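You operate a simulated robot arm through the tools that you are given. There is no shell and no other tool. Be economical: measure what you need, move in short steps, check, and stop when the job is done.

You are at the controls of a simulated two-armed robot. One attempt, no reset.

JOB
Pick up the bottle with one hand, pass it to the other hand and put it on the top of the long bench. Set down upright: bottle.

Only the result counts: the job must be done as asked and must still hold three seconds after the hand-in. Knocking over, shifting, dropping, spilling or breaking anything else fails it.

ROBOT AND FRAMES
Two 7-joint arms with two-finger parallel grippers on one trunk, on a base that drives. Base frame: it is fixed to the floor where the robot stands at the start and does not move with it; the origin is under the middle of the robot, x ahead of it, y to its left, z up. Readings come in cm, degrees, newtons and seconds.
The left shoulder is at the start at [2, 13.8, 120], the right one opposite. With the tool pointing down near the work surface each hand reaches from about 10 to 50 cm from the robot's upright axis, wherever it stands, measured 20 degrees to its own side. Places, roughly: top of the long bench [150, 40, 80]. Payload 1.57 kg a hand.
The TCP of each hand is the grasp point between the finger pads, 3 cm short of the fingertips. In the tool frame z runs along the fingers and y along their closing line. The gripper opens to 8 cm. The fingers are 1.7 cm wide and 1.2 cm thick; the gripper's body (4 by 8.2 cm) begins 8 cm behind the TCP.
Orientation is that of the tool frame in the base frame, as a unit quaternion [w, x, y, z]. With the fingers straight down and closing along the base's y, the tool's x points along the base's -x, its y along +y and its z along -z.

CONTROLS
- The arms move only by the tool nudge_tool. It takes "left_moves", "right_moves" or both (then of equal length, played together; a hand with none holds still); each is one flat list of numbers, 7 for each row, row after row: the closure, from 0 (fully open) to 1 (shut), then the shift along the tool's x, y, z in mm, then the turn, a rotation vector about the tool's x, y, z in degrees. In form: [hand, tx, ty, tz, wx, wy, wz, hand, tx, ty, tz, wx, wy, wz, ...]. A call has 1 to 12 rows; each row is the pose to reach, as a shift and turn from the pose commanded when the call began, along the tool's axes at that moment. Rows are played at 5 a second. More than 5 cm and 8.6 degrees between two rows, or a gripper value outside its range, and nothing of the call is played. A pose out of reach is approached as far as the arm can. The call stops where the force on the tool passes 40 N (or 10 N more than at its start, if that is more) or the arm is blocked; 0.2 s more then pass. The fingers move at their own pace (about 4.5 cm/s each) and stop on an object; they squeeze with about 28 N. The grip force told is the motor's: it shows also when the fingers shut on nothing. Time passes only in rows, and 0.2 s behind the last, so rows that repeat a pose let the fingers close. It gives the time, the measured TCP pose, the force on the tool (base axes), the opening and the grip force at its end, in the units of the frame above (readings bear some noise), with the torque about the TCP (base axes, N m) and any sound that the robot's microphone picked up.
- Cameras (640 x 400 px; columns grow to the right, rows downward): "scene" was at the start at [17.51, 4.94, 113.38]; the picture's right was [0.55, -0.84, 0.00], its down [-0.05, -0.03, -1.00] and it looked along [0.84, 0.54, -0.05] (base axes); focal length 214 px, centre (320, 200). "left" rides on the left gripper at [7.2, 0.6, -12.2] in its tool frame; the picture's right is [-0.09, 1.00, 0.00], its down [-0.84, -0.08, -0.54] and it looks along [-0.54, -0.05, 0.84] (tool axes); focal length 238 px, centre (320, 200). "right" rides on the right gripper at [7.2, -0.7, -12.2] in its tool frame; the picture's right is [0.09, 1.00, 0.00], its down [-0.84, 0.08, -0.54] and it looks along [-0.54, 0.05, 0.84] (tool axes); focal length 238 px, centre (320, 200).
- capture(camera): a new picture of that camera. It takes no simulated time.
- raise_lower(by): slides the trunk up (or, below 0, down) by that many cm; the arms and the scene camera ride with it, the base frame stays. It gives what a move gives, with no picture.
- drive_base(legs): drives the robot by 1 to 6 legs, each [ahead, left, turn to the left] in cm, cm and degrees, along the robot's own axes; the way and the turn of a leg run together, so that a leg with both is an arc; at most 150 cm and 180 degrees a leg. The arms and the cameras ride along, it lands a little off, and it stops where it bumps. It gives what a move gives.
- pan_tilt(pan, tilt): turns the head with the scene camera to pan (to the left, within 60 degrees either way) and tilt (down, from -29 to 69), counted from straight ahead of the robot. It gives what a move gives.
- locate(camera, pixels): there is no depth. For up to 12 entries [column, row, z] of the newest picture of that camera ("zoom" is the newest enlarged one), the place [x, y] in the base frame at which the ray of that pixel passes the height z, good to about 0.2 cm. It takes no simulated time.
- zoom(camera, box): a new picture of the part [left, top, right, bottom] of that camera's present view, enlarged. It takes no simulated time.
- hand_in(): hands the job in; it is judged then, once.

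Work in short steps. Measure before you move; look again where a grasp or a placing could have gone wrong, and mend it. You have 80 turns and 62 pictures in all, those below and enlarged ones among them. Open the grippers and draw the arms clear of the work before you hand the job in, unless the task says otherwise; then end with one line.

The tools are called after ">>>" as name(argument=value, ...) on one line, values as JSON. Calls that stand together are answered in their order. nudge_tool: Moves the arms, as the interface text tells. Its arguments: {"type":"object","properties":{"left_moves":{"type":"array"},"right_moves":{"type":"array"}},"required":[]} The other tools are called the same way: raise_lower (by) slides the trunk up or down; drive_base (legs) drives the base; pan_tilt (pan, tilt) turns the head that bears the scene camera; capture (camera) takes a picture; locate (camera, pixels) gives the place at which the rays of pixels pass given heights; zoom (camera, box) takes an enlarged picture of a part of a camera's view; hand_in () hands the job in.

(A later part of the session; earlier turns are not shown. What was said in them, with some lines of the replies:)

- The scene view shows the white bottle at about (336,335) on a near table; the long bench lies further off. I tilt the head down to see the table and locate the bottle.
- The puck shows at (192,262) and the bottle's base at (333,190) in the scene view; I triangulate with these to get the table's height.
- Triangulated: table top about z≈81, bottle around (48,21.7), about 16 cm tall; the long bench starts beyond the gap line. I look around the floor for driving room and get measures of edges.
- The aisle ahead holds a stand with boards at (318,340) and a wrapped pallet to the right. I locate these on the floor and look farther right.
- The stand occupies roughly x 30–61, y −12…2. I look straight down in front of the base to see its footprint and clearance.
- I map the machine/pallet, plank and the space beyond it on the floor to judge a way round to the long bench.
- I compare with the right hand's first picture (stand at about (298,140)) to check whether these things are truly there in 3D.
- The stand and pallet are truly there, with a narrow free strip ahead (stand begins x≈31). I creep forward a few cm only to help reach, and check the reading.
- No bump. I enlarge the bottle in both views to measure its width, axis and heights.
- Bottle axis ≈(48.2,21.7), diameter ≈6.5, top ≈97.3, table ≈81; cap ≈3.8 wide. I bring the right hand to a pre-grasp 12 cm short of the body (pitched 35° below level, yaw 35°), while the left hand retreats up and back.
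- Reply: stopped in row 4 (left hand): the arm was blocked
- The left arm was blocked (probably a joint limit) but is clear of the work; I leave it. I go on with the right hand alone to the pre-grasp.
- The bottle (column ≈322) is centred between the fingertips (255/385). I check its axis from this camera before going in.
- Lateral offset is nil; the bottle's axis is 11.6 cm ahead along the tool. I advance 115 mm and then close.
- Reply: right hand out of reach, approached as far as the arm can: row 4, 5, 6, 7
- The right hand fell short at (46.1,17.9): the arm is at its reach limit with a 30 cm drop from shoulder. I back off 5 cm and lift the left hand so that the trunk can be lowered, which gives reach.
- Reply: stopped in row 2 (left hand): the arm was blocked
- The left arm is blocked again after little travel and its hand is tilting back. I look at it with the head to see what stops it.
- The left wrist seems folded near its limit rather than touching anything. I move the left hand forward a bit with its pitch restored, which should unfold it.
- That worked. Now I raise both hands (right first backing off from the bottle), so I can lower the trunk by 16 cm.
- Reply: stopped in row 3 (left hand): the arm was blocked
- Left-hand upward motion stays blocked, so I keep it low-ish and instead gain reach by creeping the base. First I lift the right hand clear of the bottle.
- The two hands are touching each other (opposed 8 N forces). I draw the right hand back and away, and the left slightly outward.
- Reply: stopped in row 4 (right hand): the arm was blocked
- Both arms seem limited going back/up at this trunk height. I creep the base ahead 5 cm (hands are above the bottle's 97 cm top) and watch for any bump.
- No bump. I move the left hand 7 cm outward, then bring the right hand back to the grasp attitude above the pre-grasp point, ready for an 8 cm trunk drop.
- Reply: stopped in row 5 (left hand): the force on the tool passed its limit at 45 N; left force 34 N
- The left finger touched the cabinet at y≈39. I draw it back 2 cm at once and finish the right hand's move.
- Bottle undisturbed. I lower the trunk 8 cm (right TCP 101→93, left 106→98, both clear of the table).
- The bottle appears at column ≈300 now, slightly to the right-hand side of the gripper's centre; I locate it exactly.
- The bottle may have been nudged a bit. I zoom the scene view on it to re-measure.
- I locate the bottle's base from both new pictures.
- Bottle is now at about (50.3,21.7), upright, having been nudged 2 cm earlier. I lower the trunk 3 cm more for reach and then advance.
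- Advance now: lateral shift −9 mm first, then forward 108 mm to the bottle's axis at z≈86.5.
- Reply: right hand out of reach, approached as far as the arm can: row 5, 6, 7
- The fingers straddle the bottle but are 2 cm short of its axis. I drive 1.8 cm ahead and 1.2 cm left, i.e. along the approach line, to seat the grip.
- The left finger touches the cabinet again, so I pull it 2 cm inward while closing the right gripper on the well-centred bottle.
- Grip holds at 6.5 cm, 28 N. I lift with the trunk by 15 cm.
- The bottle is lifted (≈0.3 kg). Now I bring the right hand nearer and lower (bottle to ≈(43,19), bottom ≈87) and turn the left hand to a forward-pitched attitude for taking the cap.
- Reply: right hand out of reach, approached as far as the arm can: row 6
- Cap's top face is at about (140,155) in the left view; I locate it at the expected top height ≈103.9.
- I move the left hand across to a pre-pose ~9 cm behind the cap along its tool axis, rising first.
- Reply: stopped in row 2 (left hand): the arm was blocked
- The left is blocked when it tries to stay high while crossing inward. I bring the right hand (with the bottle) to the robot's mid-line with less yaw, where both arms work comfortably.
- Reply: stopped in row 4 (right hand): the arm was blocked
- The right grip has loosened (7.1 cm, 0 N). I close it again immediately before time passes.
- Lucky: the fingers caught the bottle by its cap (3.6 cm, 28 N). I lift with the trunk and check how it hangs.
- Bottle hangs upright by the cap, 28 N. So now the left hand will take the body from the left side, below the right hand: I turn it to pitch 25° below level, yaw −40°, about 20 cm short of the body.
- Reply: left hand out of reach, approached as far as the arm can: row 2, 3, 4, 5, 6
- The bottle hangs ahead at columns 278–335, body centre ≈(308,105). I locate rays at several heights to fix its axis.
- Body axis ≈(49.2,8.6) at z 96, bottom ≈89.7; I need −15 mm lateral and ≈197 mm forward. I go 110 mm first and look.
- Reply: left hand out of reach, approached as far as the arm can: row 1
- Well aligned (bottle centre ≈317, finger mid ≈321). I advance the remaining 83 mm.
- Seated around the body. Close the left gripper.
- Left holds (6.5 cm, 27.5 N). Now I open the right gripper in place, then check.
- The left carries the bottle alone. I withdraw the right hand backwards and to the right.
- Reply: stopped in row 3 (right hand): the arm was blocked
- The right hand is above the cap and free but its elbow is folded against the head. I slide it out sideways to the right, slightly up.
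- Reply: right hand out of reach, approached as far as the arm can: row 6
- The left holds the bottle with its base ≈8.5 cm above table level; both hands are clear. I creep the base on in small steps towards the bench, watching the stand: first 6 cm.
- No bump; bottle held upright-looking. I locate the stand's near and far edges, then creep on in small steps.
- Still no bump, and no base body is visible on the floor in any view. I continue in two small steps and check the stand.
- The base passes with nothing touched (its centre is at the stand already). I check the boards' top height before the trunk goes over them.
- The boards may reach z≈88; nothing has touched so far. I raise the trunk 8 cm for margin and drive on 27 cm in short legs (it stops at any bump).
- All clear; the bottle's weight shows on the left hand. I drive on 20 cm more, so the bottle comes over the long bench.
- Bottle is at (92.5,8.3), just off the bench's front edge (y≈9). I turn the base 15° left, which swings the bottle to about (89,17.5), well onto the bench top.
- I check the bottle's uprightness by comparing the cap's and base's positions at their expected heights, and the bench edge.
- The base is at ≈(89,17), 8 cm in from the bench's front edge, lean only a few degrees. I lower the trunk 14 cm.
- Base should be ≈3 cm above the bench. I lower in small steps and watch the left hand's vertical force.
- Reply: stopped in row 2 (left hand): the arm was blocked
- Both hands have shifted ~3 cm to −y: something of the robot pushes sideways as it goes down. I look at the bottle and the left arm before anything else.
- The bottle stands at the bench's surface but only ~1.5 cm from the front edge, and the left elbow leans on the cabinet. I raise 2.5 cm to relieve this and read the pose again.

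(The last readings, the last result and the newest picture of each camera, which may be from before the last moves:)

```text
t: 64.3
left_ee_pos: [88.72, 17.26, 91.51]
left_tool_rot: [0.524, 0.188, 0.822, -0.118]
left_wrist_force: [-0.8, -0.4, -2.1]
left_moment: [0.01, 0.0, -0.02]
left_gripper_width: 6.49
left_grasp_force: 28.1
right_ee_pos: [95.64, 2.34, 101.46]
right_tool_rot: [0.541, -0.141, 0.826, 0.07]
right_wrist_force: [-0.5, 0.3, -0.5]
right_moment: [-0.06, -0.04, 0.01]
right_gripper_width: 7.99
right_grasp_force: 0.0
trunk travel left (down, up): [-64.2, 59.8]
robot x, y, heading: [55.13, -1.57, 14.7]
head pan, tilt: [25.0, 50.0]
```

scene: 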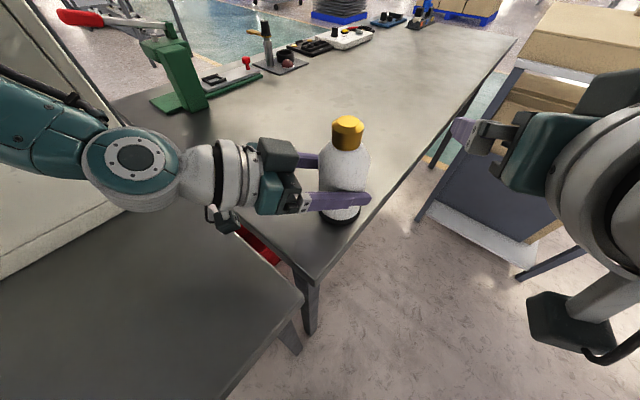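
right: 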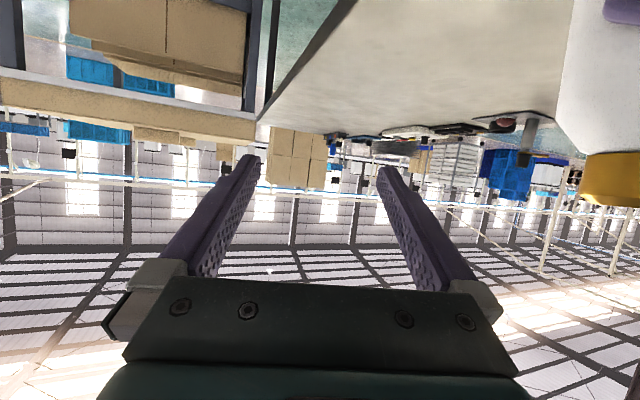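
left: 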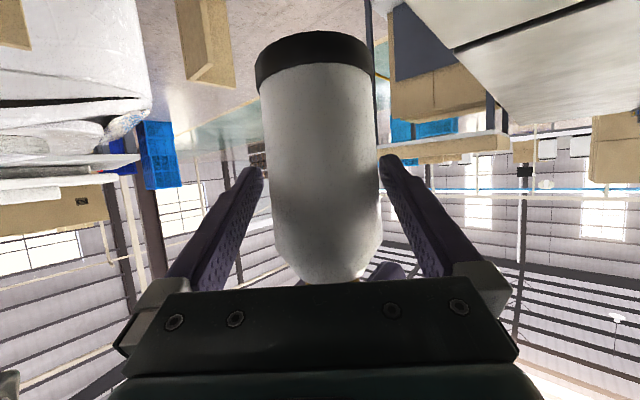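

Unstressed again at (88.7,17.3,91.5). Now I lower with the arm alone (elbow stays), 5 mm a row, until the base meets the bench.

>>> nudge_tool(left_moves=[1, 4.5, 0, 2.1, 0, 0, 0, 1, 9.1, 0, 4.2, 0, 0, 0, 1, 13.6, 0, 6.3, 0, 0, 0, 1, 18.2, 0, 8.4, 0, 0, 0])

```text
t: 65.3
left_ee_pos: [89.37, 17.77, 90.54]
left_tool_rot: [0.53, 0.189, 0.819, -0.113]
left_wrist_force: [0.8, -0.4, -3.2]
left_moment: [0.01, 0.01, 0.0]
left_gripper_width: 6.47
left_grasp_force: 28.2
right_ee_pos: [96.1, 2.53, 102.0]
right_tool_rot: [0.543, -0.138, 0.825, 0.072]
right_wrist_force: [0.0, 0.2, -0.6]
right_moment: [-0.02, -0.04, -0.01]
right_gripper_width: 7.99
right_grasp_force: 0.1
trunk travel left (down, up): [-64.2, 59.8]
robot x, y, heading: [55.12, -2.27, 14.3]
head pan, tilt: [25.0, 50.0]
```

The wrist shows no contact, but the right hand rose 0.5 cm: the left forearm bears on the cabinet's edge. I drive 2.5 cm to the right to free it (bottle still ≈1.5 cm above the bench, ending near y≈15).

>>> drive_base(legs=[[0, -2.5, 0]])

>>> nudge_tool(left_moves=[1, 0, 0, 0, 0, 0, 0])

```text
t: 66.2
left_ee_pos: [89.49, 14.6, 89.67]
left_tool_rot: [0.526, 0.186, 0.822, -0.119]
left_wrist_force: [0.2, -0.2, -2.2]
left_moment: [0.03, 0.02, 0.02]
left_gripper_width: 6.47
left_grasp_force: 28.0
right_ee_pos: [96.4, -0.31, 101.4]
right_tool_rot: [0.542, -0.14, 0.826, 0.07]
right_wrist_force: [0.0, 0.3, 0.4]
right_moment: [-0.01, 0.0, 0.0]
right_gripper_width: 8.0
right_grasp_force: 0.1
trunk travel left (down, up): [-64.2, 59.8]
robot x, y, heading: [56.34, -4.4, 14.6]
head pan, tilt: [25.0, 50.0]
```

```text
t: 66.5
left_ee_pos: [89.44, 14.69, 89.67]
left_tool_rot: [0.525, 0.187, 0.822, -0.119]
left_wrist_force: [-0.1, 0.4, -2.6]
left_moment: [-0.01, 0.02, 0.04]
left_gripper_width: 6.46
left_grasp_force: 27.8
right_ee_pos: [96.27, -0.26, 101.51]
right_tool_rot: [0.541, -0.141, 0.826, 0.071]
right_wrist_force: [0.0, 0.1, -0.4]
right_moment: [0.01, 0.01, 0.0]
right_gripper_width: 8.01
right_grasp_force: 0.0
trunk travel left (down, up): [-64.2, 59.8]
robot x, y, heading: [55.98, -4.28, 14.8]
head pan, tilt: [25.0, 50.0]
```

Freed: weight −2.5 N, z 89.7, right hand back to level. I lower another 8 mm gently.

>>> nudge_tool(left_moves=[1, 1.8, 0, 0.8, 0, 0, 0, 1, 3.6, 0, 1.7, 0, 0, 0, 1, 5.5, 0, 2.5, 0, 0, 0, 1, 7.3, 0, 3.4, 0, 0, 0])

```text
t: 67.5
left_ee_pos: [89.47, 14.65, 88.91]
left_tool_rot: [0.526, 0.187, 0.821, -0.12]
left_wrist_force: [-0.5, 0.1, -2.1]
left_moment: [0.02, 0.02, 0.0]
left_gripper_width: 6.47
left_grasp_force: 27.9
right_ee_pos: [96.32, -0.31, 101.58]
right_tool_rot: [0.541, -0.14, 0.826, 0.07]
right_wrist_force: [-0.1, 0.0, -0.2]
right_moment: [-0.02, 0.03, 0.0]
right_gripper_width: 8.0
right_grasp_force: 0.0
trunk travel left (down, up): [-64.2, 59.8]
robot x, y, heading: [56.21, -4.54, 14.8]
head pan, tilt: [25.0, 50.0]
```

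Still hanging free (−2.1 N). A few more millimetres.

>>> nudge_tool(left_moves=[1, 1.8, 0, 0.8, 0, 0, 0, 1, 3.6, 0, 1.7, 0, 0, 0, 1, 5.5, 0, 2.5, 0, 0, 0])

>>> zoom(camera="scene", box=[230, 90, 430, 260])

```text
t: 68.3
left_ee_pos: [89.63, 14.62, 88.63]
left_tool_rot: [0.528, 0.188, 0.819, -0.12]
left_wrist_force: [-4.4, -2.4, 20.0]
left_moment: [-0.21, -0.15, 0.0]
left_gripper_width: 6.5
left_grasp_force: 27.9
right_ee_pos: [96.36, -0.25, 101.6]
right_tool_rot: [0.542, -0.14, 0.825, 0.071]
right_wrist_force: [0.2, 0.8, 0.0]
right_moment: [0.0, -0.03, 0.01]
right_gripper_width: 8.02
right_grasp_force: 0.1
trunk travel left (down, up): [-64.2, 59.8]
robot x, y, heading: [55.85, -4.58, 14.4]
head pan, tilt: [25.0, 50.0]
```

```text
2.35 times, centred on (330, 175) of scene
```

zoom: 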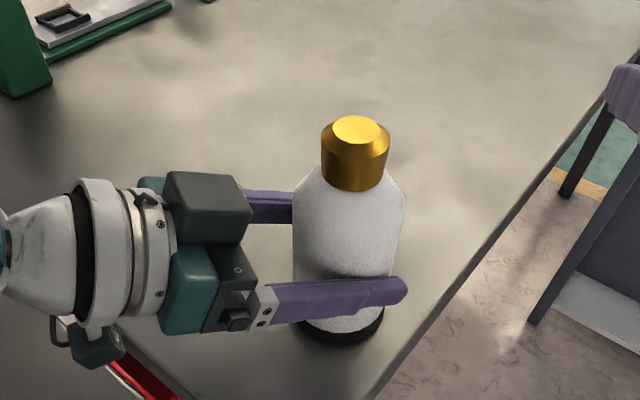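

Contact (20 N up). I ease up 3 mm to unload, then open the gripper in stages.

>>> nudge_tool(left_moves=[1, -1.5, 0, -0.7, 0, 0, 0, 1, -2.7, 0, -1.2, 0, 0, 0, 0.5, -2.7, 0, -1.2, 0, 0, 0, 0.15, -2.7, 0, -1.2, 0, 0, 0, 0, -2.7, 0, -1.2, 0, 0, 0, 0, -2.7, 0, -1.2, 0, 0, 0, 0, -2.7, 0, -1.2, 0, 0, 0])

>>> capture(camera="left")

```text
t: 70.0
left_ee_pos: [89.32, 14.46, 88.59]
left_tool_rot: [0.525, 0.187, 0.821, -0.12]
left_wrist_force: [-0.3, -0.7, -0.8]
left_moment: [0.03, 0.02, 0.03]
left_gripper_width: 8.04
left_grasp_force: 0.1
right_ee_pos: [96.3, -0.24, 101.51]
right_tool_rot: [0.542, -0.139, 0.826, 0.069]
right_wrist_force: [-0.4, 0.7, -0.7]
right_moment: [-0.01, -0.02, 0.02]
right_gripper_width: 7.98
right_grasp_force: 0.0
trunk travel left (down, up): [-64.2, 59.8]
robot x, y, heading: [55.72, -4.2, 14.5]
head pan, tilt: [25.0, 50.0]
```

```text
3 pictures are left
```

left: 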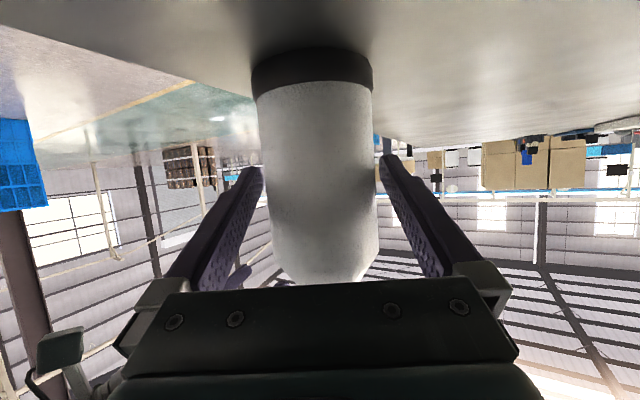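

The bottle stands upright and free between the open fingers. I retrace the left hand backwards along its own axis by 11 cm, as it came.

>>> nudge_tool(left_moves=[0, 0, 0, -15, 0, 0, 0, 0, 0, 0, -30, 0, 0, 0, 0, 0, 0, -50, 0, 0, 0, 0, 0, 0, -70, 0, 0, 0, 0, 0, 0, -90, 0, 0, 0, 0, 0, 0, -110, 0, 0, 0])

```text
t: 71.3
left_ee_pos: [80.43, 18.89, 93.28]
left_tool_rot: [0.526, 0.187, 0.821, -0.12]
left_wrist_force: [1.3, 0.9, -0.7]
left_moment: [0.01, -0.01, 0.02]
left_gripper_width: 8.0
left_grasp_force: 0.0
right_ee_pos: [96.35, -0.22, 101.5]
right_tool_rot: [0.541, -0.14, 0.826, 0.071]
right_wrist_force: [-0.3, -0.5, 0.2]
right_moment: [0.02, -0.01, 0.04]
right_gripper_width: 8.0
right_grasp_force: 0.1
trunk travel left (down, up): [-64.2, 59.8]
robot x, y, heading: [56.04, -4.85, 14.7]
head pan, tilt: [25.0, 50.0]
```

Clean retreat. I raise the trunk 12 cm to draw both hands up and check the bottle.

>>> raise_lower(by=12)

>>> capture(camera="scene")

```text
t: 72.8
left_ee_pos: [80.49, 18.79, 105.13]
left_tool_rot: [0.525, 0.187, 0.822, -0.12]
left_wrist_force: [-0.6, 0.8, 0.5]
left_moment: [-0.02, -0.01, -0.02]
left_gripper_width: 7.99
left_grasp_force: 0.1
right_ee_pos: [96.39, -0.3, 113.39]
right_tool_rot: [0.542, -0.139, 0.826, 0.07]
right_wrist_force: [-0.1, 0.3, 0.2]
right_moment: [0.04, 0.01, 0.04]
right_gripper_width: 8.0
right_grasp_force: 0.1
trunk travel left (down, up): [-76.2, 47.8]
robot x, y, heading: [56.04, -4.3, 15.0]
head pan, tilt: [25.0, 50.0]
```

```text
2 pictures are left
```

scene: 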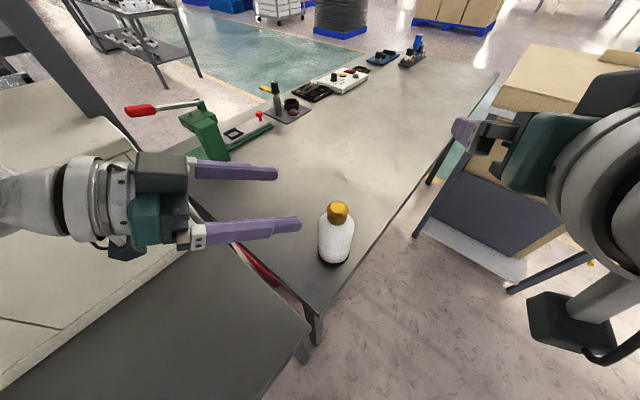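

The bottle stands upright on the long bench at about (335,235), and both hands are open and clear. I hand the job in.

>>> hand_in()

```text
The job is handed in.
```

The bottle now stands upright on the long bench at about (89, 14.5), about 2 cm in from the front edge. The right hand picked it up and passed it to the left in mid-air, and the left set it down. Along the way the grip slipped once and was caught by the cap. The left fingers bumped the cabinet twice, and the arm later seemed to press on its edge; I saw no sign that it moved.
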